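You operate a simulated robot arm through the tools that you are given. There is no shell and no other tool.

You run a simulated robot arm. Do the job below in one go: nothing can be reset, and whatever is moved stays where it is left.

Task
Blow the blue housing from the carousel clean on HARD.
Fine: bring it round to the white pointer first; lid shut for one run; stand it in the CLEAN tray and leave the lid open. Set down upright: what you pick out.

It is judged by the outcome, as a careful person would: the job done as asked, and still so three seconds after it is handed in. It fails if anything else is knocked over, pushed out of place, dropped, spilled or broken. A push-on lid holds only when it is set on centred and level and pressed home; a screw cap is set on level and turned clockwise until tight.

Robot
A 7-joint arm with a two-finger parallel gripper, fixed in place. Base frame: the origin is at the foot of the arm, x ahead of it, y to its left, z up. Readings come in mm, degrees, newtons and seconds.
Its first joint turns from -166.0 to 166.0 degrees. Payload 4.4 kg.
Tool frame: the origin (TCP) lies between the finger pads and is the grasp point; the fingertips stand 23 mm ahead of it; z points along the fingers, y is the line along which they close. Largest opening 94 mm; finger width 38, thickness 10; the body of the gripper, 54 by 96 mm, starts 39 mm behind the TCP.
Orientation is told as [roll, pitch, yaw] about the base's x, y, z axes, in that order, counted from this pose: with the fingers straight down and closing along the base's y, the tool's x points along the base's -x, its y along +y and its z along -z.

Tools
- The arm moves only by the tool play_rows. Its argument "motion" is a list of rows, each a list of 7 numbers: the shift along the base's x, y, z in mm, then the turn, a rotation vector about the base's x, y, z in degrees, then the opening, from 0 (shut) to 1 (fully open). In form: [[dx, dy, dz, wx, wy, wz, gripper], ...]. A call has 1 to 20 rows; each row shifts and turns the commanded pose from where the row before left it. A row lasts 0.2 s, in which the tool goes at most 50 mm and 8.6 degrees; a call with a longer step from one row to the next is refused whole, and so is a gripper value outside its range. A pose out of reach is approached as far as the arm can. The call stops where the force on the tool passes 40 N (or 10 N more than at its start, if that is more) or the arm is blocked; 0.2 s more then pass. The fingers move at their own pace (about 108 mm/s each) and stop on an object; they squeeze with about 41 N. The grip force told is the motor's: it shows also when the fingers shut on nothing. Time passes only in rows, and 0.2 s behind the last, so rows that do not move let the fingers close. The reply holds the time, the measured pose of the TCP, the force on the tool along the base axes, the opening and the grip force, in the units named above and with some noise, with the torque about the TCP (base axes, N m) and any sound that the robot's microphone picked up.
- Cameras (640 x 400 px; columns grow to the right, rows downward): "scene" is fixed at [46.9, -507, 1547]; the picture's right is [0.62, -0.79, 0.00], its down [-0.40, -0.32, -0.86] and it looks along [0.68, 0.53, -0.51] (base axes); focal length 336 px, centre (320, 200). "wrist" rides on the gripper at [86, 16, -74] in the tool frame; the picture's right is [-0.18, 0.98, 0.00], its down [-0.58, -0.11, -0.81] and it looks along [-0.79, -0.15, 0.59] (tool axes); focal length 243 px, centre (320, 200). There is no depth. A picture from a camera that has moved, and an enlarged one, comes with that camera's place and axes in the base frame and with its lens. The place of the scene camera against the robot may be out by one fixed shift of up to 12 mm in any direction.
- snapshot(camera): a new picture of that camera. No time passes.
- close_up(camera, box): a new picture of the part [left, top, right, bottom] of that camera's present view, enlarged. No time passes.
- hand_in(): hands the job in; it is judged then, once.

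Nothing tells you positions but the pictures and the camera data. Unless the task says otherwise, let go and move clear before handing in.

The tools are called after ">>>" as name(argument=value, ...) on one line, values as JSON. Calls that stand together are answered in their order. play_rows: Moves the arm, as the interface text tells. Its arguments: {"type":"object","properties":{"motion":{"type":"array","items":{"type":"array","items":{"type":"number"}}}},"required":["motion"]} The other tools are called the same way: snapshot (camera) takes a picture; close_up (camera, box) takes an enlarged picture of a part of a camera's view; hand_in () hands the job in.

At the start:

```text
clock: 0.0
tool_pos: [557.1, 100.8, 1276.8]
tcp_rot: [0.0, 0.0, -0.1]
contact_force: [0.1, -0.3, -0.2]
moment: [0.01, -0.01, 0.0]
grip_width: 94.1
grasp_force: 0.1
```

scene: 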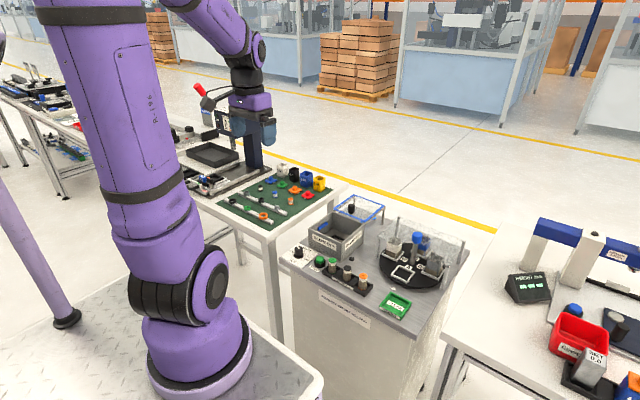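
wrist: 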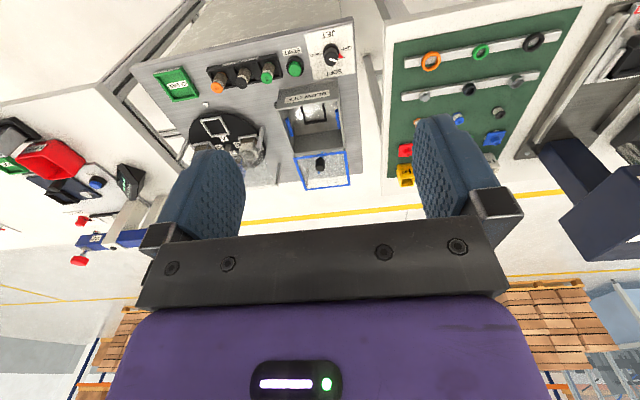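

I see a grey cabinet with a carousel, a blow-off box with a blue-framed lid, control buttons and a green tray. I'll look closer at each before moving.

>>> close_up(camera="scene", box=[270, 180, 480, 320])

>>> close_up(camera="scene", box=[370, 210, 470, 300])

>>> close_up(camera="scene", box=[275, 185, 395, 305])

>>> close_up(camera="wrist", box=[130, 20, 370, 200])

```text
2.86 times, centred on (375, 250) of scene
camera zoom: at [46.9, -507.0, 1547.0], right [0.62, -0.79, 0.0], down [-0.4, -0.32, -0.86], along [0.68, 0.53, -0.51], focal length 959 px, centre (163, 57)
```

zoom: 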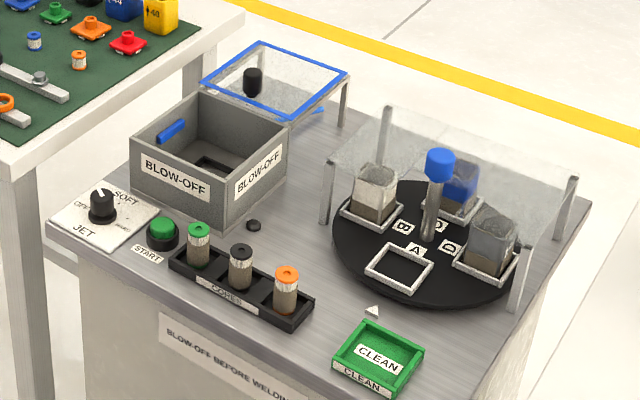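

```text
4.44 times, centred on (420, 255) of scene
camera zoom: at [46.9, -507.0, 1547.0], right [0.62, -0.79, 0.0], down [-0.4, -0.32, -0.86], along [0.68, 0.53, -0.51], focal length 1492 px, centre (-124, -44)
```

zoom: 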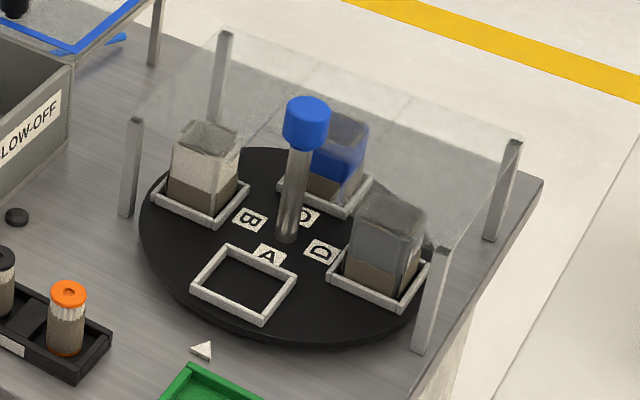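

```text
3.33 times, centred on (335, 245) of scene
camera zoom: at [46.9, -507.0, 1547.0], right [0.62, -0.79, 0.0], down [-0.4, -0.32, -0.86], along [0.68, 0.53, -0.51], focal length 1119 px, centre (270, 50)
```

zoom: 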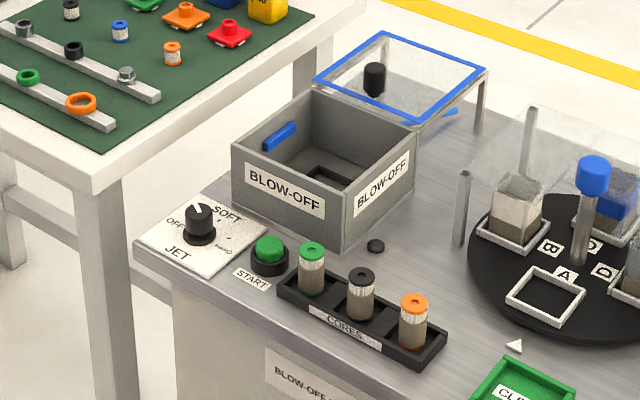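

```text
2.22 times, centred on (250, 110) of wrist
camera zoom: at [470.7, 116.0, 1352.0], right [0.18, 0.98, 0.0], down [0.58, -0.11, 0.81], along [0.79, -0.15, -0.59], focal length 539 px, centre (476, 400)
```

zoom: 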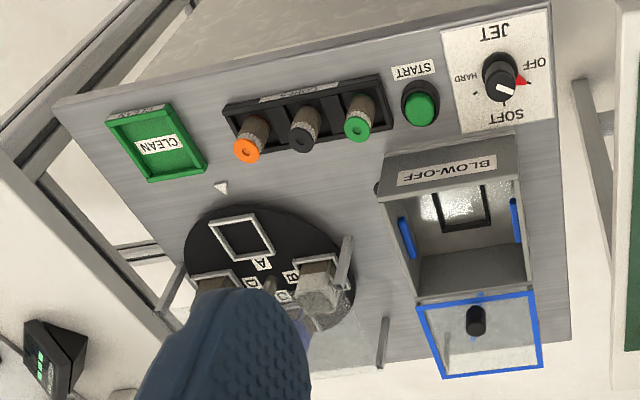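

The pointer seems to be near (763, -231) with the tabletop at z≈800. The carousel centre is near (903, -230), and the blue housing sits at C under a clear guard. I'll bring the wrist camera closer to measure this properly.

>>> play_rows(motion=[[0, -35, -25, 0, 0, 0, 1], [0, -35, -25, 0, 0, 0, 1], [0, -35, -25, 0, 0, 0, 1], [0, -35, -25, 0, 0, 0, 1], [0, -35, -25, 0, 0, 0, 1], [0, -35, -25, 0, 0, 0, 1], [0, -35, -25, 0, 0, 0, 1], [0, -35, -20, 0, 0, 0, 1], [0, -20, 0, 0, 0, 0, 1]])

>>> snapshot(camera="wrist")

>>> snapshot(camera="scene")

```text
clock: 2.0
tool_pos: [560.8, -195.5, 1081.3]
tcp_rot: [0.0, 0.0, 0.0]
contact_force: [0.2, 0.0, -0.5]
moment: [0.01, 0.0, 0.0]
grip_width: 93.8
grasp_force: 0.0
```

```text
taken
camera wrist: at [472.9, -180.8, 1156.6], right [0.18, 0.98, 0.0], down [0.58, -0.11, 0.81], along [0.79, -0.15, -0.59], focal length 243 px, centre (320, 200)
```

wrist: 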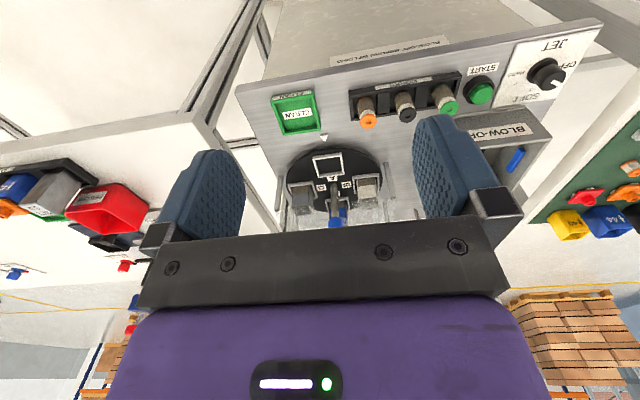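

```text
taken
```

scene: 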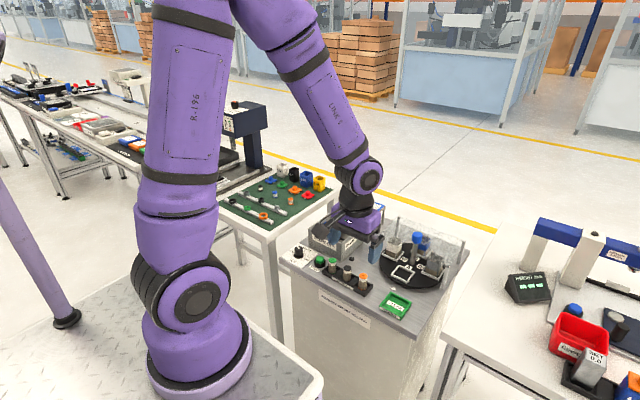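

>>> close_up(camera="wrist", box=[260, 80, 420, 240])

>>> close_up(camera="wrist", box=[340, 20, 600, 180])

>>> close_up(camera="scene", box=[370, 210, 470, 280])

```text
2.50 times, centred on (340, 160) of wrist
camera zoom: at [472.9, -180.8, 1156.6], right [0.18, 0.98, 0.0], down [0.58, -0.11, 0.81], along [0.79, -0.15, -0.59], focal length 606 px, centre (270, 300)
```

zoom: 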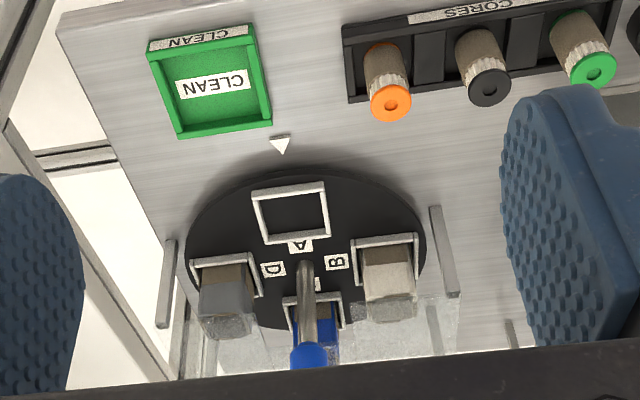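

```text
2.46 times, centred on (470, 100) of wrist
camera zoom: at [472.9, -180.8, 1156.6], right [0.18, 0.98, 0.0], down [0.58, -0.11, 0.81], along [0.79, -0.15, -0.59], focal length 597 px, centre (-49, 446)
```

zoom: 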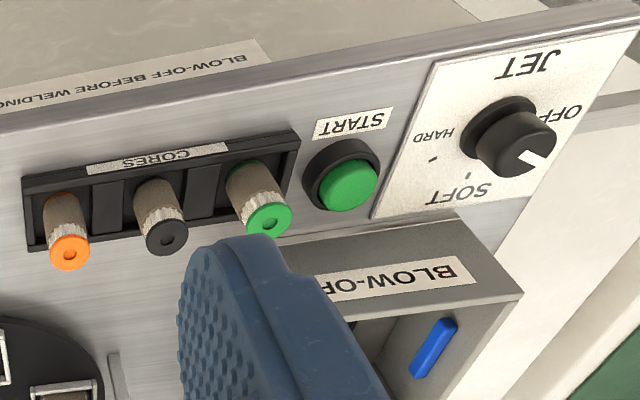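

```text
5.71 times, centred on (420, 245) of scene
camera zoom: at [46.9, -507.0, 1547.0], right [0.62, -0.79, 0.0], down [-0.4, -0.32, -0.86], along [0.68, 0.53, -0.51], focal length 1918 px, centre (-251, -57)
```

zoom: 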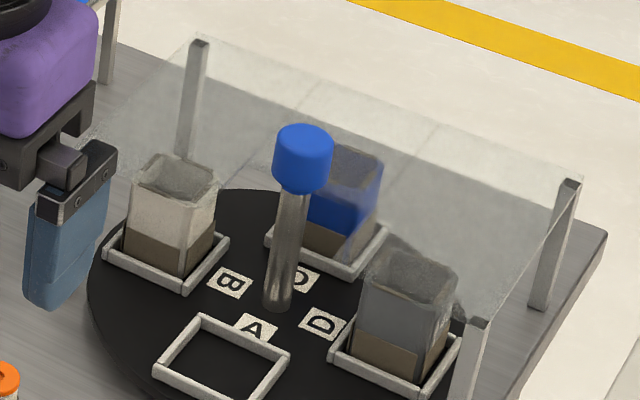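

The blue housing is at C, directly opposite the pointer. The carousel has a central post with a blue knob and a clear fence around the back. I'll move the camera in for a better view.

>>> play_rows(motion=[[40, -4, -8, 0, 0, 0, 1], [40, -4, -8, 0, 0, 0, 1], [40, -4, -8, 0, 0, 0, 1], [40, -4, -8, 0, 0, 0, 1], [40, -4, -8, 0, 0, 0, 1], [0, 0, 0, 0, 0, 0, 1]])

>>> snapshot(camera="wrist")

>>> close_up(camera="wrist", box=[220, 60, 460, 240])

```text
clock: 3.4
tool_pos: [758.3, -220.2, 1040.7]
tcp_rot: [0.0, 0.0, 0.0]
contact_force: [0.2, 0.2, 0.2]
moment: [-0.03, 0.01, 0.01]
grip_width: 94.0
grasp_force: 0.0
```

```text
taken
camera wrist: at [671.3, -204.4, 1116.6], right [0.18, 0.98, 0.0], down [0.58, -0.11, 0.81], along [0.79, -0.15, -0.59], focal length 243 px, centre (320, 200)
```

wrist: 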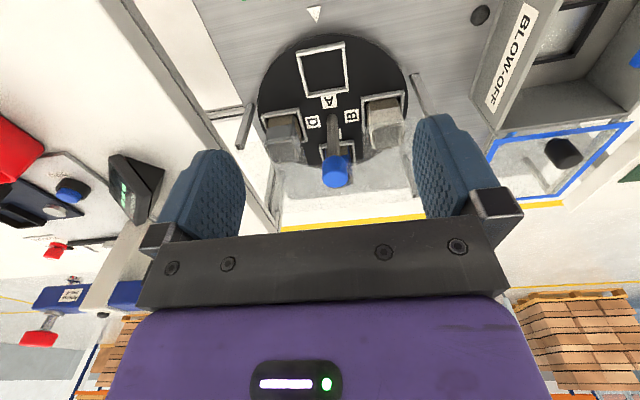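

```text
2.22 times, centred on (340, 150) of wrist
camera zoom: at [671.3, -204.4, 1116.6], right [0.18, 0.98, 0.0], down [0.58, -0.11, 0.81], along [0.79, -0.15, -0.59], focal length 539 px, centre (276, 311)
```

zoom: 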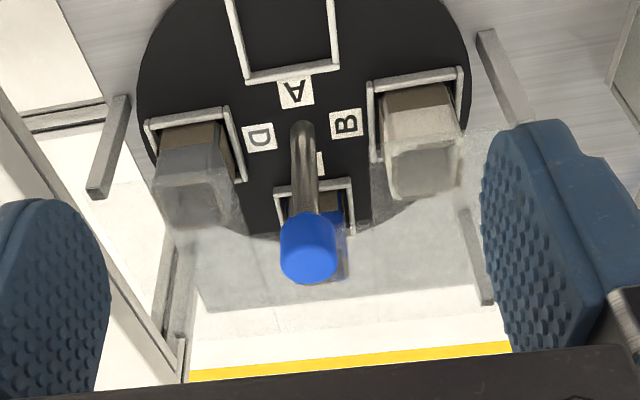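

>>> close_up(camera="wrist", box=[250, 80, 350, 150])

>>> close_up(camera="wrist", box=[330, 80, 430, 150])

>>> close_up(camera="wrist", box=[270, 130, 420, 240])

```text
5.71 times, centred on (300, 115) of wrist
camera zoom: at [671.3, -204.4, 1116.6], right [0.18, 0.98, 0.0], down [0.58, -0.11, 0.81], along [0.79, -0.15, -0.59], focal length 1386 px, centre (434, 686)
```

zoom: 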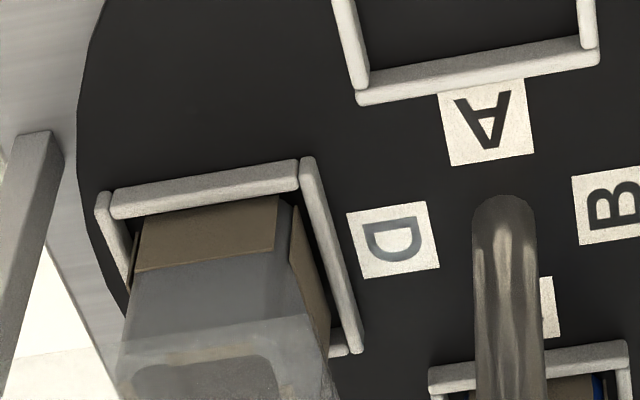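

```text
5.71 times, centred on (380, 115) of wrist
camera zoom: at [671.3, -204.4, 1116.6], right [0.18, 0.98, 0.0], down [0.58, -0.11, 0.81], along [0.79, -0.15, -0.59], focal length 1386 px, centre (-23, 686)
```

zoom: 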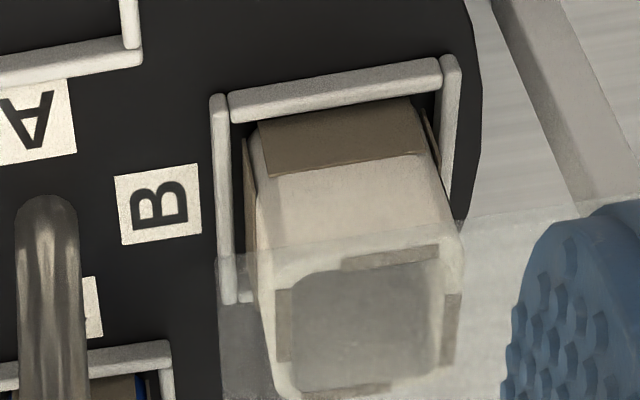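

```text
3.64 times, centred on (345, 185) of wrist
camera zoom: at [671.3, -204.4, 1116.6], right [0.18, 0.98, 0.0], down [0.58, -0.11, 0.81], along [0.79, -0.15, -0.59], focal length 882 px, centre (229, 254)
```

zoom: 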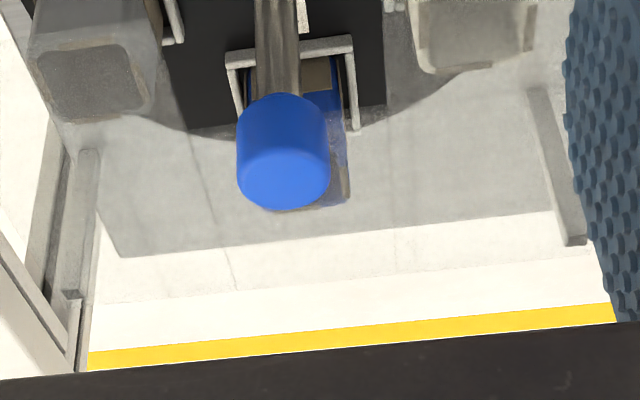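

The guard has clear roof panels on each side with a central slot, and the blue knob stands up through it. Next I'll look at the blow-off box and its lid from above.

>>> play_rows(motion=[[0, 40, 3, 0, 0, 0, 1], [0, 40, 3, 0, 0, 0, 1], [0, 40, 3, 0, 0, 0, 1], [0, 40, 3, 0, 0, 0, 1], [0, 40, 3, 0, 0, 0, 1], [0, 40, 3, 0, 0, 0, 1], [0, 30, 2, 0, 0, 0, 1], [0, 0, 0, 0, 0, 0, 1]])

>>> snapshot(camera="wrist")

>>> close_up(camera="wrist", box=[220, 0, 440, 120])

>>> close_up(camera="wrist", box=[220, 100, 440, 240])

```text
clock: 5.2
tool_pos: [756.2, 52.8, 1060.3]
tcp_rot: [0.0, 0.0, 0.0]
contact_force: [0.5, 0.5, -0.6]
moment: [0.0, -0.04, 0.01]
grip_width: 94.1
grasp_force: 0.0
```

```text
taken
camera wrist: at [669.4, 67.2, 1135.0], right [0.18, 0.98, 0.0], down [0.58, -0.11, 0.81], along [0.79, -0.15, -0.59], focal length 243 px, centre (320, 200)
```

wrist: 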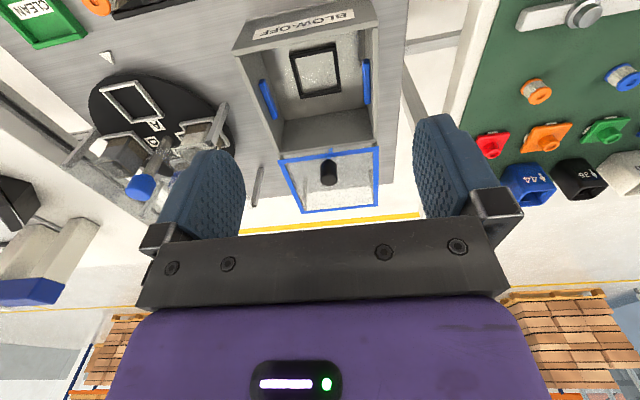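

```text
2.91 times, centred on (330, 60) of wrist
camera zoom: at [669.4, 67.2, 1135.0], right [0.18, 0.98, 0.0], down [0.58, -0.11, 0.81], along [0.79, -0.15, -0.59], focal length 706 px, centre (291, 607)
```

zoom: 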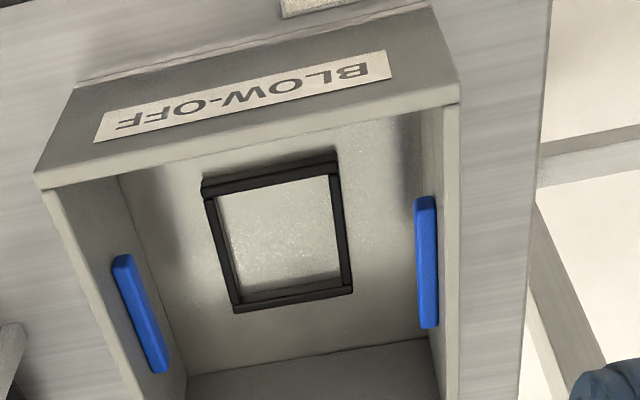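

```text
2.86 times, centred on (330, 170) of wrist
camera zoom: at [669.4, 67.2, 1135.0], right [0.18, 0.98, 0.0], down [0.58, -0.11, 0.81], along [0.79, -0.15, -0.59], focal length 693 px, centre (291, 286)
```

zoom: 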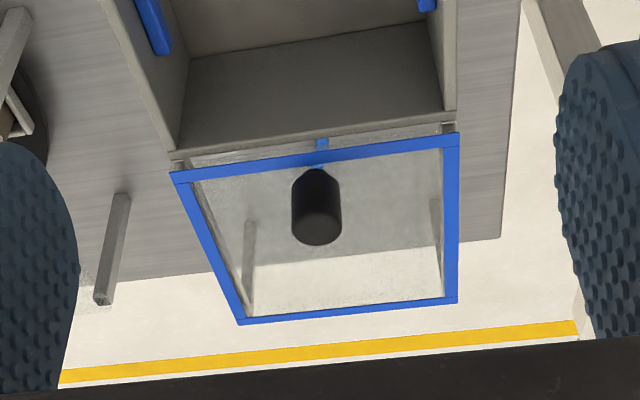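

>>> close_up(camera="scene", box=[325, 190, 395, 240])

>>> close_up(camera="wrist", box=[265, 140, 395, 220])

>>> close_up(camera="wrist", box=[270, 40, 390, 115])

```text
8.00 times, centred on (360, 215) of scene
camera zoom: at [46.9, -507.0, 1547.0], right [0.62, -0.79, 0.0], down [-0.4, -0.32, -0.86], along [0.68, 0.53, -0.51], focal length 2685 px, centre (0, 80)
```

zoom: 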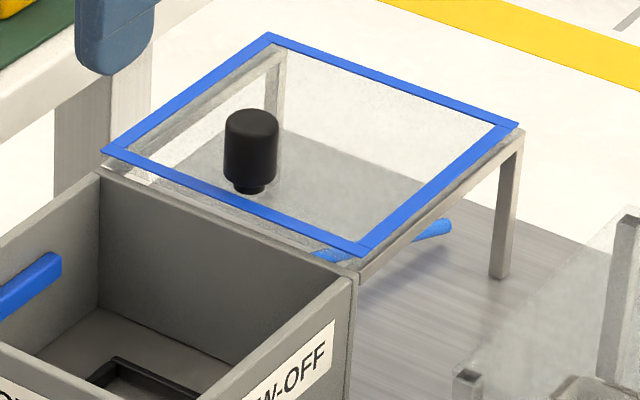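

```text
4.92 times, centred on (330, 180) of wrist
camera zoom: at [669.4, 67.2, 1135.0], right [0.18, 0.98, 0.0], down [0.58, -0.11, 0.81], along [0.79, -0.15, -0.59], focal length 1194 px, centre (271, 298)
```

zoom: 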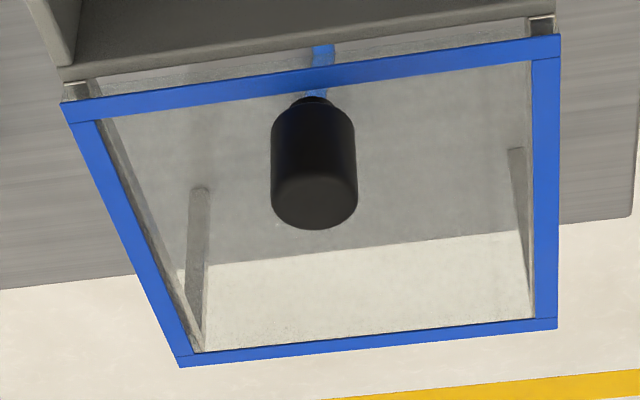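

```text
5.33 times, centred on (330, 78) of wrist
camera zoom: at [669.4, 67.2, 1135.0], right [0.18, 0.98, 0.0], down [0.58, -0.11, 0.81], along [0.79, -0.15, -0.59], focal length 1294 px, centre (267, 853)
```

zoom: 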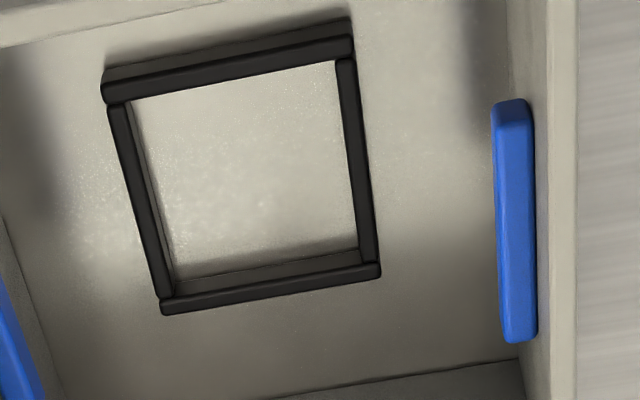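

The lid is a clear blue-framed plate on rails behind the box, and its black knob is near (920, 34). The box nest is near (828, 33). Now I'll look at the JET dial and the START button.

>>> play_rows(motion=[[-34, 14, -20, 0, 0, 0, 1], [-34, 14, -20, 0, 0, 0, 1], [-33, 13, -20, 0, 0, 0, 1], [0, 0, -15, 0, 0, 0, 1], [0, 0, 0, 0, 0, 0, 1]])

>>> snapshot(camera="wrist")

>>> close_up(camera="wrist", box=[260, 20, 420, 140])

>>> close_up(camera="scene", box=[280, 225, 370, 295])

```text
clock: 6.4
tool_pos: [656.0, 93.5, 986.1]
tcp_rot: [0.0, 0.0, 0.0]
contact_force: [-0.7, -0.7, 0.0]
moment: [0.01, 0.0, -0.02]
grip_width: 94.1
grasp_force: 0.0
```

```text
taken
camera wrist: at [569.6, 107.9, 1062.0], right [0.18, 0.98, 0.0], down [0.58, -0.11, 0.81], along [0.79, -0.15, -0.59], focal length 243 px, centre (320, 200)
```

wrist: 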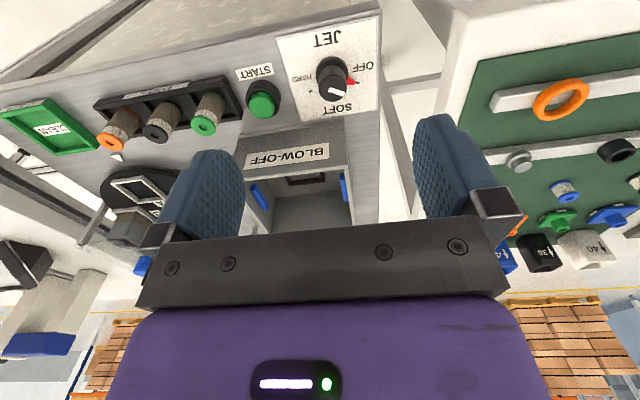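

```text
3.33 times, centred on (340, 80) of wrist
camera zoom: at [569.6, 107.9, 1062.0], right [0.18, 0.98, 0.0], down [0.58, -0.11, 0.81], along [0.79, -0.15, -0.59], focal length 809 px, centre (253, 600)
```

zoom: 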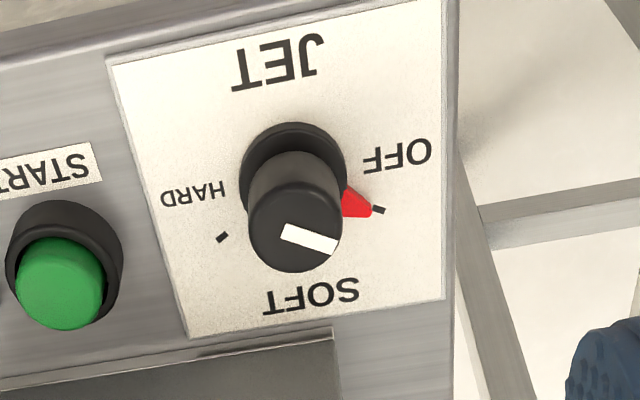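

```text
5.71 times, centred on (325, 260) of scene
camera zoom: at [46.9, -507.0, 1547.0], right [0.62, -0.79, 0.0], down [-0.4, -0.32, -0.86], along [0.68, 0.53, -0.51], focal length 1918 px, centre (291, -143)
```

zoom: 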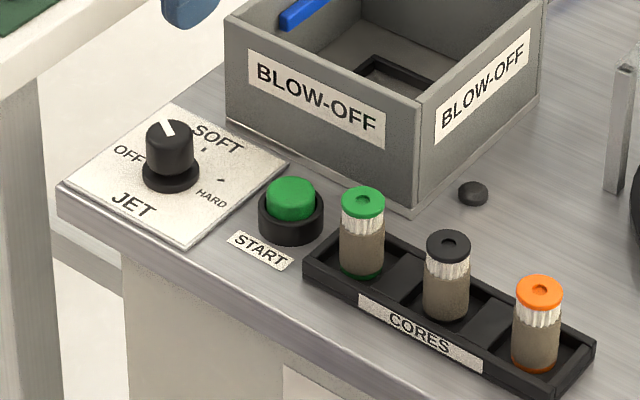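

The dial's red pointer is on OFF, with SOFT toward +x and HARD toward -y, so it needs roughly a -120° turn. I'll do the carousel first: move above its knob while turning the tool to -90°, to check wrist range in free air.

>>> play_rows(motion=[[21.7, -29.1, 3, 0, 0, -8.2, 1], [21.7, -29.1, 3, 0, 0, -8.2, 1], [21.7, -29.1, 3, 0, 0, -8.2, 1], [21.7, -29.1, 3, 0, 0, -8.2, 1], [21.7, -29.1, 3, 0, 0, -8.2, 1], [21.7, -29.1, 3, 0, 0, -8.2, 1], [21.7, -29.1, 3, 0, 0, -8.2, 1], [21.7, -29.1, 0, 0, 0, -8.2, 1], [21.7, -29.1, 0, 0, 0, -8.2, 1], [21.7, -29.1, 0, 0, 0, -8.2, 1], [22, -29.5, 0, 0, 0, -8, 1], [0, 0, 0, 0, 0, 0, 1]])

>>> snapshot(camera="wrist")

>>> snapshot(camera="scene")

```text
clock: 9.0
tool_pos: [896.7, -229.1, 1009.7]
tcp_rot: [-0.1, 0.0, -90.1]
contact_force: [-1.0, 0.1, -0.2]
moment: [0.01, 0.0, -0.02]
grip_width: 93.9
grasp_force: 0.2
```

```text
taken
camera wrist: at [912.5, -143.2, 1083.8], right [0.98, -0.19, 0.0], down [-0.11, -0.58, 0.81], along [-0.15, -0.79, -0.59], focal length 243 px, centre (320, 200)
```

wrist: 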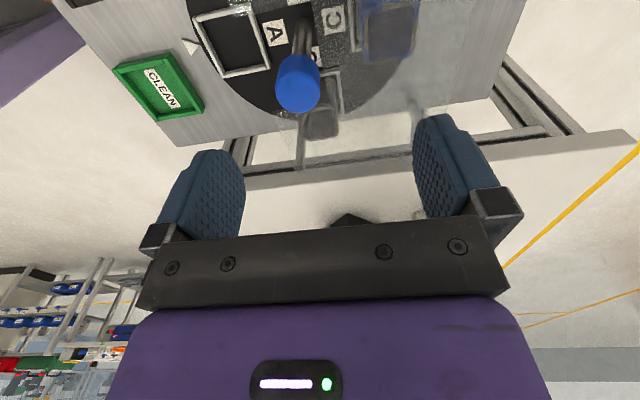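

```text
taken
```

scene: 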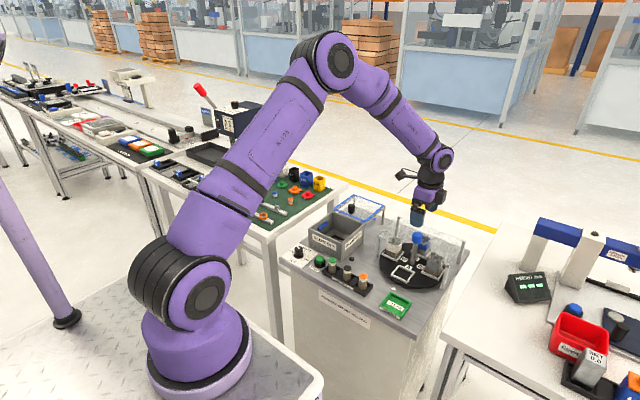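

>>> close_up(camera="wrist", box=[180, 0, 420, 150])

>>> close_up(camera="scene", box=[370, 190, 470, 270])

```text
2.67 times, centred on (300, 75) of wrist
camera zoom: at [912.5, -143.2, 1083.8], right [0.98, -0.19, 0.0], down [-0.11, -0.58, 0.81], along [-0.15, -0.79, -0.59], focal length 647 px, centre (373, 533)
```

zoom: 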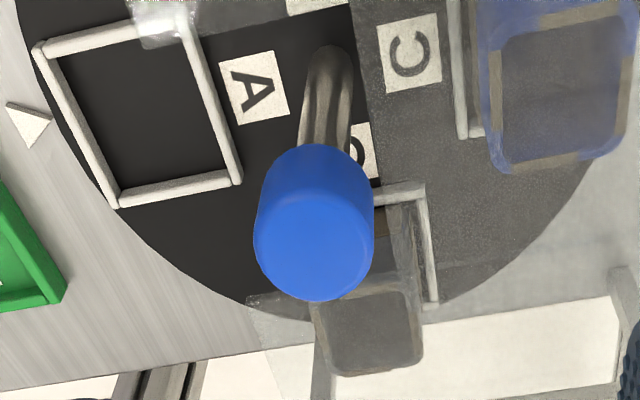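

```text
5.00 times, centred on (420, 230) of scene
camera zoom: at [46.9, -507.0, 1547.0], right [0.62, -0.79, 0.0], down [-0.4, -0.32, -0.86], along [0.68, 0.53, -0.51], focal length 1678 px, centre (-180, 50)
```

zoom: 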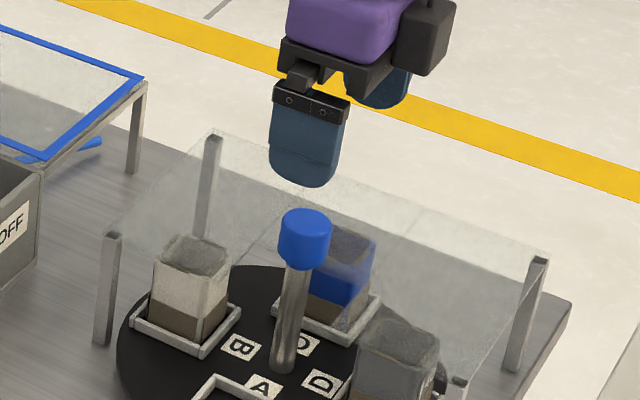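

The tool reaches -90° fine. Triangulating from two views puts the knob cap at about (883, -226), z 910–933, above the roof at about 890. I'll line up over it and lower partway to check.

>>> play_rows(motion=[[-7, 1.5, -20, 0, 0, 0, 1], [-6.7, 1.6, -20, 0, 0, 0, 1], [0, 0, -15, 0, 0, 0, 1], [0, 0, -15, 0, 0, 0, 1], [0, 0, 0, 0, 0, 0, 1]])

>>> snapshot(camera="wrist")

>>> close_up(camera="scene", box=[370, 190, 470, 270])

```text
clock: 10.2
tool_pos: [881.7, -226.1, 940.1]
tcp_rot: [-0.1, 0.1, -90.0]
contact_force: [0.7, -0.4, 0.4]
moment: [0.01, -0.03, 0.01]
grip_width: 94.0
grasp_force: 0.0
```

```text
taken
camera wrist: at [897.9, -140.5, 1014.2], right [0.98, -0.18, 0.0], down [-0.11, -0.58, 0.81], along [-0.15, -0.79, -0.59], focal length 243 px, centre (320, 200)
```

wrist: 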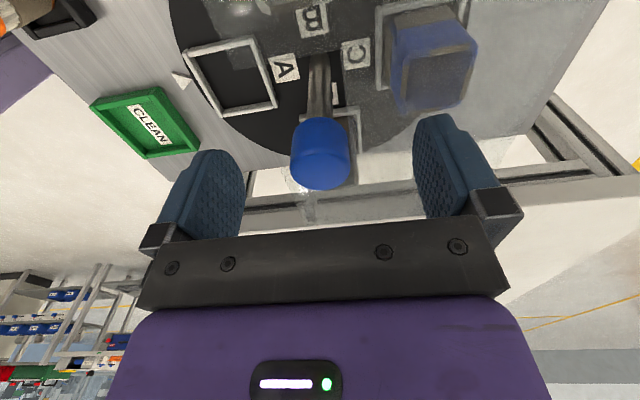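

```text
5.00 times, centred on (420, 230) of scene
camera zoom: at [46.9, -507.0, 1547.0], right [0.62, -0.79, 0.0], down [-0.4, -0.32, -0.86], along [0.68, 0.53, -0.51], focal length 1678 px, centre (-180, 50)
```

zoom: 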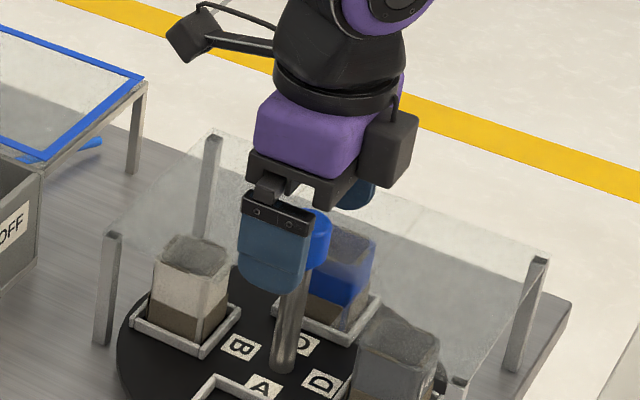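

The cap sits exactly between the fingers. I'll lower to z≈925, keeping the fingertips above the roof, and grip it.

>>> play_rows(motion=[[0, 0, -8, 0, 0, 0, 1], [0, 0, -7, 0, 0, 0, 1], [0, 0, 0, 0, 0, 0, 0.5], [0, 0, 0, 0, 0, 0, 0.3], [0, 0, 0, 0, 0, 0, 0.2], [0, 0, 0, 0, 0, 0, 0.1], [0, 0, 0, 0, 0, 0, 0.1]])

>>> snapshot(camera="wrist")

```text
clock: 11.8
tool_pos: [882.4, -223.4, 923.3]
tcp_rot: [0.0, 0.0, -90.1]
contact_force: [6.3, -0.2, 1.0]
moment: [0.22, 0.39, -0.01]
grip_width: 29.8
grasp_force: 45.2
```

```text
taken
camera wrist: at [897.9, -139.7, 997.9], right [0.98, -0.18, 0.0], down [-0.11, -0.58, 0.81], along [-0.15, -0.79, -0.59], focal length 243 px, centre (320, 200)
```

wrist: 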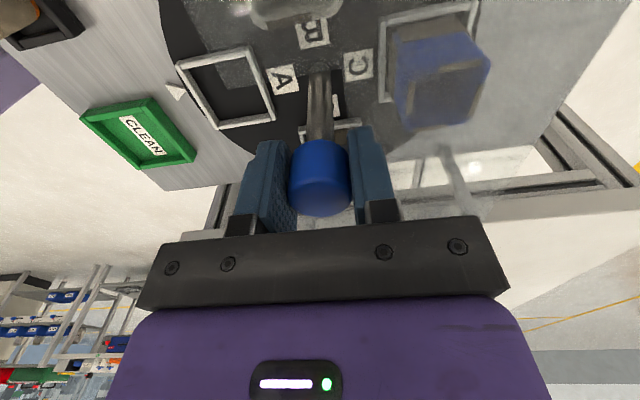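

The cap is gripped at 29.8 mm. I'll try a small turn first to see whether the carousel follows.

>>> play_rows(motion=[[0.5, 0, 0, 0, 0, 5, 0.1], [0, 0, 0, 0, 0, 5, 0.1], [0, 0, 0, 0, 0, 5, 0.1]])

>>> close_up(camera="scene", box=[370, 210, 470, 290])

```text
clock: 12.6
tool_pos: [882.5, -224.7, 923.3]
tcp_rot: [-0.1, 0.0, -74.9]
contact_force: [0.1, -0.3, -4.5]
moment: [-0.03, -0.79, -0.02]
grip_width: 29.8
grasp_force: 45.1
```

```text
5.00 times, centred on (420, 250) of scene
camera zoom: at [46.9, -507.0, 1547.0], right [0.62, -0.79, 0.0], down [-0.4, -0.32, -0.86], along [0.68, 0.53, -0.51], focal length 1678 px, centre (-180, -50)
```

zoom: 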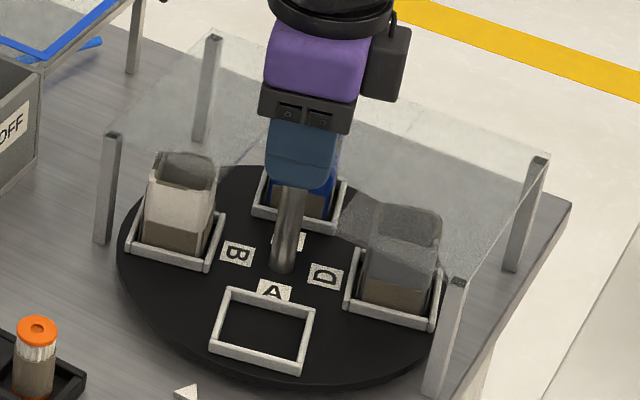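

The carousel follows smoothly. Continuing the turn.

>>> play_rows(motion=[[0, 0, 0, 0, 0, 5, 0.1], [0, 0, 0, 0, 0, 7, 0.1], [0, 0, 0, 0, 0, 7.5, 0.1], [0, 0, 0, 0, 0, 7.5, 0.1], [0, 0, 0, 0, 0, 7.5, 0.1], [0, 0, 0, 0, 0, 7.5, 0.1], [0, 0, 0, 0, 0, 7.5, 0.1], [0, 0, 0, 0, 0, 7.5, 0.1], [0, 0, 0, 0, 0, 7, 0.1], [0, 0, 0, 0, 0, 6, 0.1], [0, 0, 0, 0, 0, 5, 0.1]])

>>> close_up(camera="scene", box=[370, 210, 470, 290])

```text
clock: 15.0
tool_pos: [881.8, -225.7, 923.5]
tcp_rot: [0.0, -0.1, 0.1]
contact_force: [-2.6, 7.6, 5.9]
moment: [0.37, 0.29, -0.02]
grip_width: 29.6
grasp_force: 44.8
```

```text
5.00 times, centred on (420, 250) of scene
camera zoom: at [46.9, -507.0, 1547.0], right [0.62, -0.79, 0.0], down [-0.4, -0.32, -0.86], along [0.68, 0.53, -0.51], focal length 1678 px, centre (-180, -50)
```

zoom: 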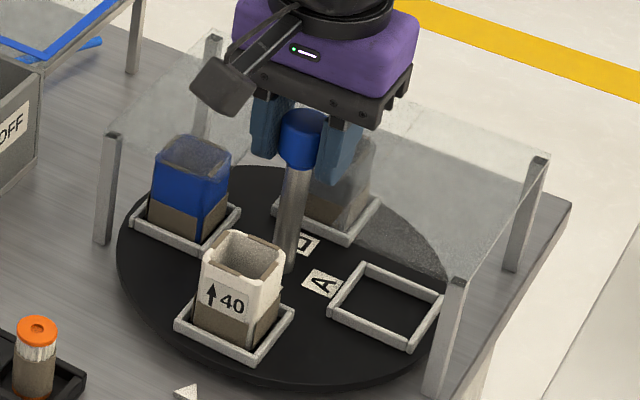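

B is at the pointer now. Another 90° will bring the blue housing there.

>>> play_rows(motion=[[0, 0, 0, 0, 0, 5, 0.1], [0, 0, 0, 0, 0, 7, 0.1], [0, 0, 0, 0, 0, 7.5, 0.1], [0, 0, 0, 0, 0, 7.5, 0.1], [0, 0, 0, 0, 0, 7.5, 0.1], [0, 0, 0, 0, 0, 7.5, 0.1], [0, 0, 0, 0, 0, 7.5, 0.1], [0, 0, 0, 0, 0, 7.5, 0.1], [0, 0, 0, 0, 0, 7.5, 0.1], [0, 0, 0, 0, 0, 7.5, 0.1], [0, 0, 0, 0, 0, 7, 0.1], [0, 0, 0, 0, 0, 6, 0.1], [0, 0, 0, 0, 0, 5, 0.1], [0, 0, 0, 0, 0, 0, 0.1]])

>>> close_up(camera="scene", box=[370, 210, 470, 290])

>>> snapshot(camera="wrist")

```text
clock: 18.0
tool_pos: [881.8, -225.9, 921.6]
tcp_rot: [0.1, 0.0, 89.9]
contact_force: [-5.0, -10.1, -6.1]
moment: [-0.96, -0.67, 0.01]
grip_width: 30.0
grasp_force: 45.1
```

```text
5.00 times, centred on (420, 250) of scene
camera zoom: at [46.9, -507.0, 1547.0], right [0.62, -0.79, 0.0], down [-0.4, -0.32, -0.86], along [0.68, 0.53, -0.51], focal length 1678 px, centre (-180, -50)
```

zoom: 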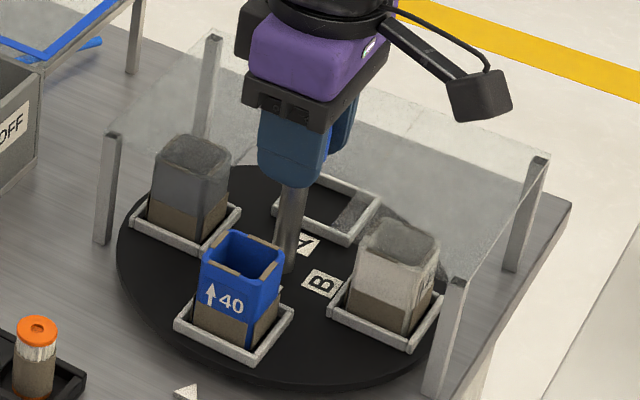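

```text
taken
camera wrist: at [865.6, -312.8, 998.0], right [-0.98, 0.18, 0.0], down [0.11, 0.58, 0.81], along [0.15, 0.79, -0.59], focal length 243 px, centre (320, 200)
```

wrist: 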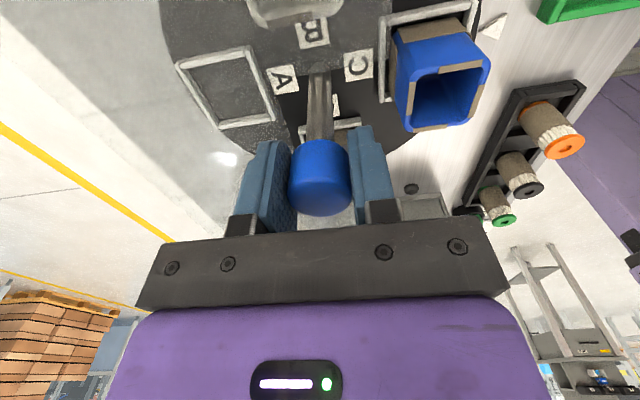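

The blue housing (↑40) now stands at the pointer. I'll release the knob and rise straight up.

>>> play_rows(motion=[[0, 0, 2, 0, 0, 0, 0.4], [0, 0, 1, 0, 0, 0, 0.7], [0, 0, 0, 0, 0, 0, 1], [0, 0, 0, 0, 0, 0, 1], [0, 0, 15, 0, 0, 0, 1], [0, 0, 25, 0, 0, 0, 1], [0, 0, 35, 0, 0, 0, 1], [0, 0, 30, 0, 0, 0, 1], [0, 0, 0, 0, 0, 0, 1]])

>>> close_up(camera="scene", box=[370, 210, 470, 290])

>>> close_up(camera="wrist", box=[200, 0, 520, 200])

```text
clock: 20.0
tool_pos: [882.4, -223.8, 1031.4]
tcp_rot: [0.0, 0.0, 90.0]
contact_force: [0.7, 0.5, 0.4]
moment: [0.05, 0.01, -0.01]
grip_width: 93.9
grasp_force: 0.0
```

```text
5.00 times, centred on (420, 250) of scene
camera zoom: at [46.9, -507.0, 1547.0], right [0.62, -0.79, 0.0], down [-0.4, -0.32, -0.86], along [0.68, 0.53, -0.51], focal length 1678 px, centre (-180, -50)
```

zoom: 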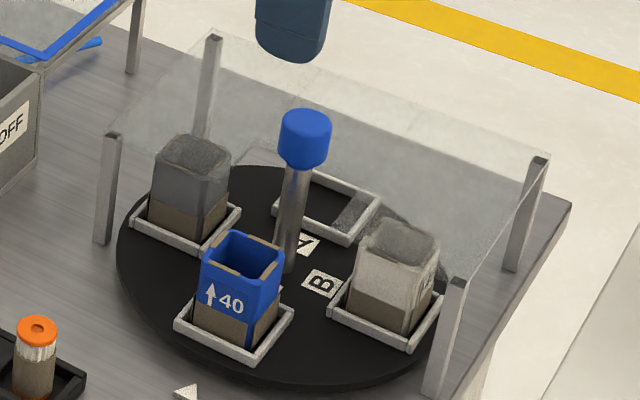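

```text
2.00 times, centred on (360, 100) of wrist
camera zoom: at [865.9, -311.1, 1106.0], right [-0.98, 0.18, 0.0], down [0.11, 0.58, 0.81], along [0.15, 0.79, -0.59], focal length 485 px, centre (240, 400)
```

zoom: 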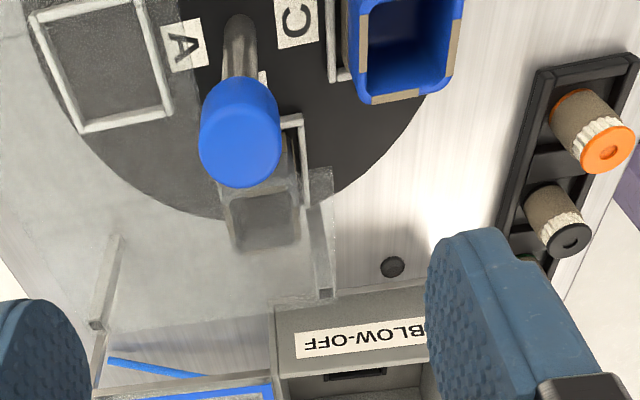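

Now I'll swing the tool back to yaw 0 and step back toward the base for a measured look at the blue housing.

>>> play_rows(motion=[[-12.9, 0, -2, 0, 0, -8.2, 1], [-12.9, 0, -2, 0, 0, -8.2, 1], [-12.9, 0, -2, 0, 0, -8.2, 1], [-12.9, 0, -2, 0, 0, -8.2, 1], [-12.9, 0, -2, 0, 0, -8.2, 1], [-12.9, 0, -2, 0, 0, -8.2, 1], [-12.9, 0, -2, 0, 0, -8.2, 1], [-12.9, 0, -2, 0, 0, -8.2, 1], [-12.9, 0, -2, 0, 0, -8.2, 1], [-12.9, 0, -2, 0, 0, -8.2, 1], [-13, 0, -2, 0, 0, -8, 1], [0, 0, 0, 0, 0, 0, 1]])

>>> snapshot(camera="wrist")

>>> close_up(camera="wrist", box=[260, 50, 420, 170])

```text
clock: 22.6
tool_pos: [741.9, -224.4, 1008.4]
tcp_rot: [0.0, 0.1, -0.1]
contact_force: [-0.2, 0.0, 1.0]
moment: [0.02, 0.01, 0.02]
grip_width: 94.2
grasp_force: 0.0
```

```text
taken
camera wrist: at [654.9, -209.4, 1084.7], right [0.19, 0.98, 0.0], down [0.58, -0.11, 0.81], along [0.79, -0.15, -0.59], focal length 243 px, centre (320, 200)
```

wrist: 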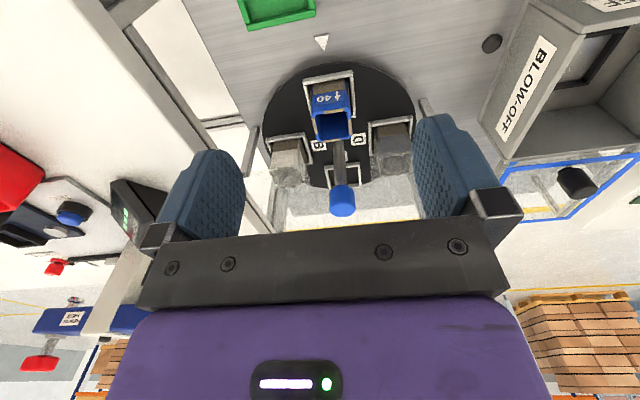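

```text
3.33 times, centred on (340, 110) of wrist
camera zoom: at [654.9, -209.4, 1084.7], right [0.19, 0.98, 0.0], down [0.58, -0.11, 0.81], along [0.79, -0.15, -0.59], focal length 809 px, centre (253, 500)
```

zoom: 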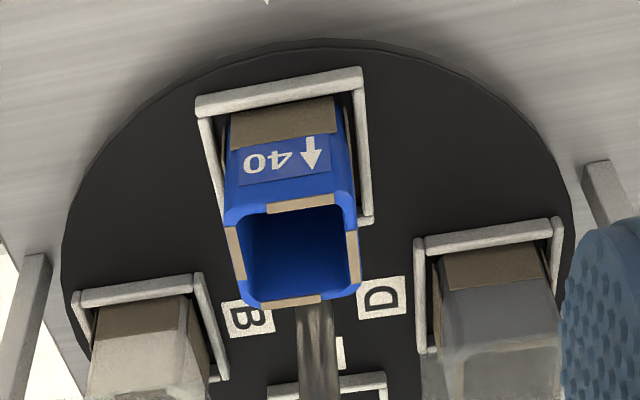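

Using two wrist views, the blue housing is about 40 mm square, centred near (813, -226), with its top at z≈876. I'll go above it and lower with the fingers either side in y.

>>> play_rows(motion=[[24, -0.5, -16, 0, 0, 0, 1], [24, -0.5, -16, 0, 0, 0, 1], [23, -0.6, -16, 0, 0, 0, 1], [0, 0, -25, 0, 0, 0, 1], [0, 0, -25, 0, 0, 0, 1], [0, 0, -15, 0, 0, 0, 1], [0, 0, 0, 0, 0, 0, 1]])

>>> snapshot(camera="wrist")

>>> close_up(camera="scene", box=[370, 200, 470, 290])

```text
clock: 24.2
tool_pos: [812.1, -226.8, 896.4]
tcp_rot: [0.0, 0.0, 0.0]
contact_force: [-0.6, 0.0, 1.2]
moment: [-0.01, 0.01, 0.0]
grip_width: 94.1
grasp_force: 0.1
```

```text
taken
camera wrist: at [724.8, -211.6, 970.6], right [0.18, 0.98, 0.0], down [0.58, -0.11, 0.81], along [0.79, -0.15, -0.59], focal length 243 px, centre (320, 200)
```

wrist: 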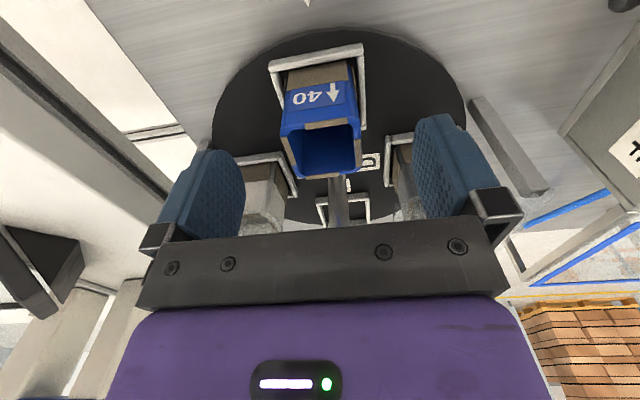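

```text
4.44 times, centred on (420, 245) of scene
camera zoom: at [46.9, -507.0, 1547.0], right [0.62, -0.79, 0.0], down [-0.4, -0.32, -0.86], along [0.68, 0.53, -0.51], focal length 1492 px, centre (-124, 0)
```

zoom: 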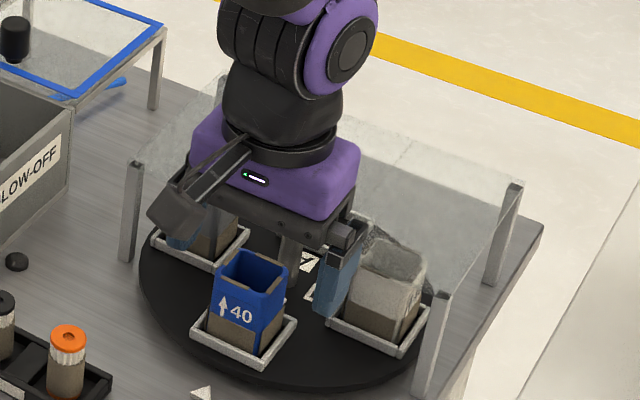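

>>> close_up(camera="wrist", box=[240, 30, 400, 190])

```text
2.50 times, centred on (320, 110) of wrist
camera zoom: at [724.8, -211.6, 970.6], right [0.18, 0.98, 0.0], down [0.58, -0.11, 0.81], along [0.79, -0.15, -0.59], focal length 606 px, centre (320, 425)
```

zoom: 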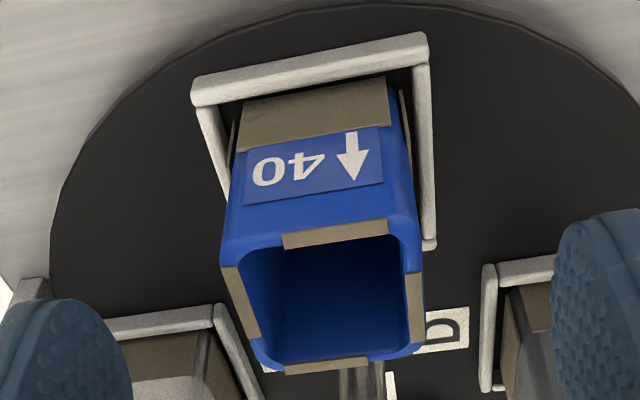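

The housing is about 2 mm toward +y of the tool axis. I'll correct that, lower to z≈858 and close on it.

>>> play_rows(motion=[[-1, 2, -13, 0, 0, 0, 1], [0, 0, -13, 0, 0, 0, 1], [0, 0, -12, 0, 0, 0, 1], [0, 0, 0, 0, 0, 0, 0.7], [0, 0, 0, 0, 0, 0, 0.5], [0, 0, 0, 0, 0, 0, 0.4], [0, 0, 0, 0, 0, 0, 0.3], [0, 0, 0, 0, 0, 0, 0.2], [0, 0, 0, 0, 0, 0, 0.2]])

>>> snapshot(camera="wrist")

>>> close_up(camera="scene", box=[370, 200, 470, 290])

```text
clock: 26.2
tool_pos: [810.4, -224.7, 857.9]
tcp_rot: [0.0, 0.0, 0.0]
contact_force: [-0.7, 0.1, 0.3]
moment: [0.02, -0.02, 0.0]
grip_width: 39.7
grasp_force: 40.6
```

```text
taken
camera wrist: at [723.6, -210.0, 934.0], right [0.18, 0.98, 0.0], down [0.58, -0.11, 0.81], along [0.79, -0.15, -0.59], focal length 243 px, centre (320, 200)
```

wrist: 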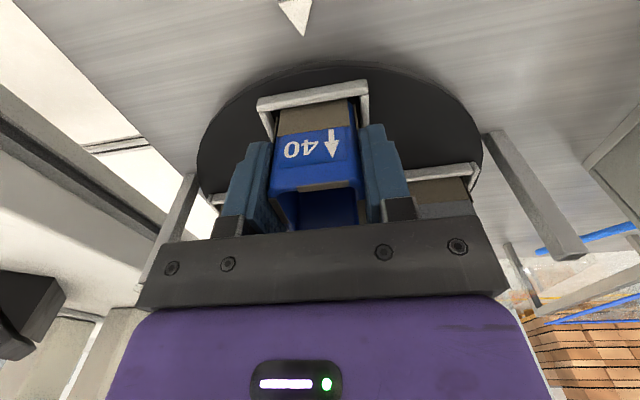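

```text
4.44 times, centred on (420, 245) of scene
camera zoom: at [46.9, -507.0, 1547.0], right [0.62, -0.79, 0.0], down [-0.4, -0.32, -0.86], along [0.68, 0.53, -0.51], focal length 1492 px, centre (-124, 0)
```

zoom: 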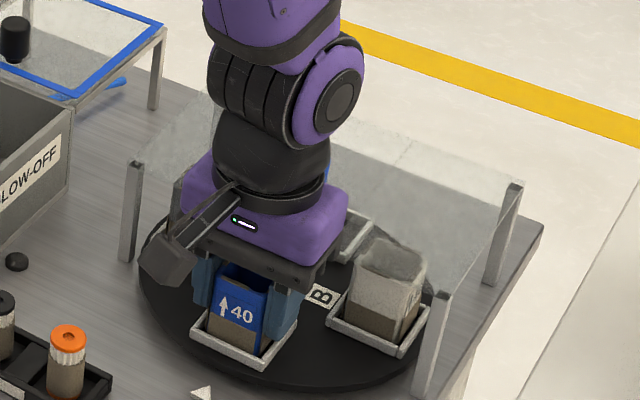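

Housing gripped at 39.7 mm with no side force. Lifting straight up.

>>> play_rows(motion=[[0, 0, 5, 0, 0, 0, 0.2], [0, 0, 15, 0, 0, 0, 0.2], [0, 0, 25, 0, 0, 0, 0.2], [0, 0, 30, 0, 0, 0, 0.2], [0, 0, 35, 0, 0, 0, 0.2], [0, 0, 20, 0, 0, 0, 0.2], [0, 0, 0, 0, 0, 0, 0.2]])

>>> snapshot(camera="wrist")

>>> snapshot(camera="scene")

>>> close_up(camera="scene", box=[370, 190, 470, 290])

```text
clock: 27.8
tool_pos: [810.2, -224.4, 988.2]
tcp_rot: [-0.1, -0.1, 0.1]
contact_force: [0.9, 0.4, -0.4]
moment: [0.01, 0.0, 0.01]
grip_width: 39.5
grasp_force: 40.7
```

```text
taken
camera wrist: at [723.3, -209.8, 1063.5], right [0.18, 0.98, 0.0], down [0.58, -0.11, 0.81], along [0.79, -0.15, -0.59], focal length 243 px, centre (320, 200)
```

wrist: 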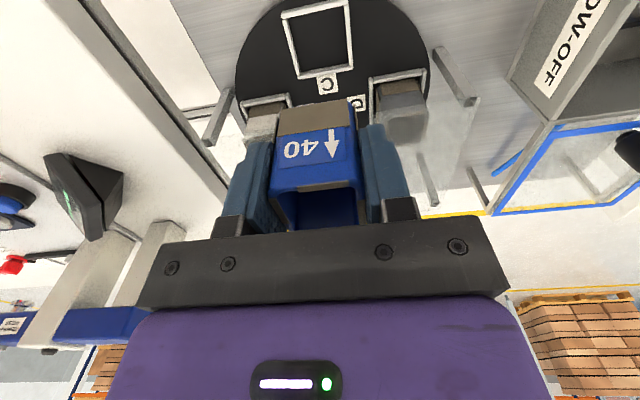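

```text
taken
```

scene: 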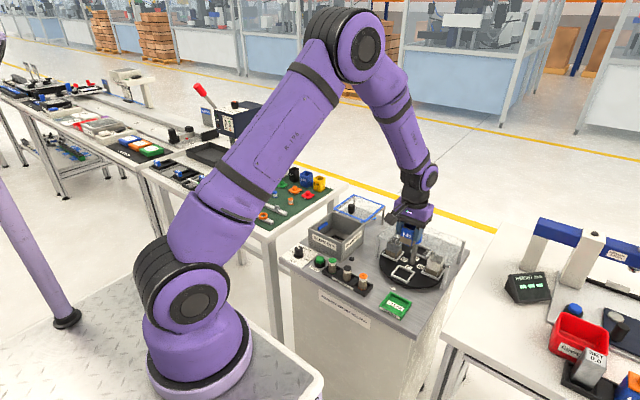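

```text
4.00 times, centred on (420, 240) of scene
camera zoom: at [46.9, -507.0, 1547.0], right [0.62, -0.79, 0.0], down [-0.4, -0.32, -0.86], along [0.68, 0.53, -0.51], focal length 1342 px, centre (-80, 40)
```

zoom: 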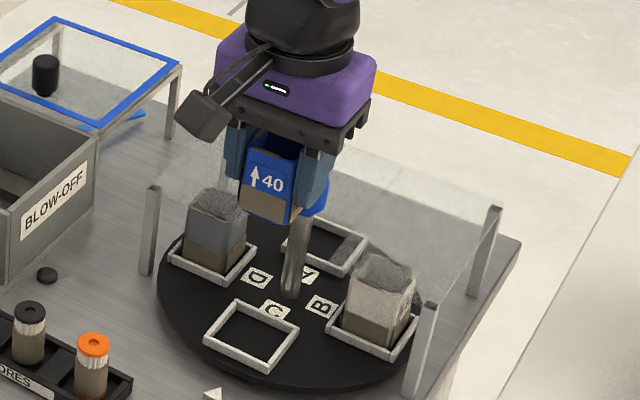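

>>> close_up(camera="wrist", box=[240, 80, 400, 240])

```text
2.50 times, centred on (320, 160) of wrist
camera zoom: at [723.3, -209.8, 1063.5], right [0.18, 0.98, 0.0], down [0.58, -0.11, 0.81], along [0.79, -0.15, -0.59], focal length 606 px, centre (320, 300)
```

zoom: 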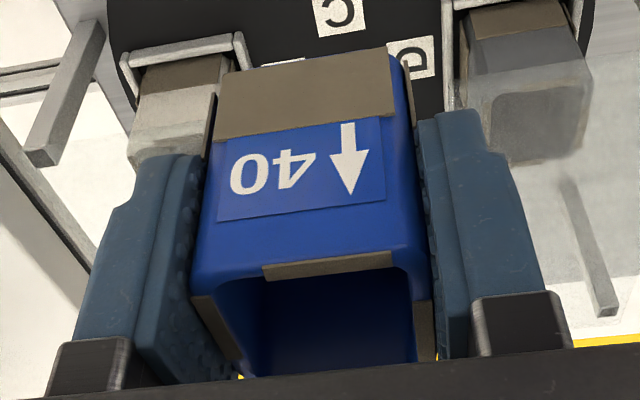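

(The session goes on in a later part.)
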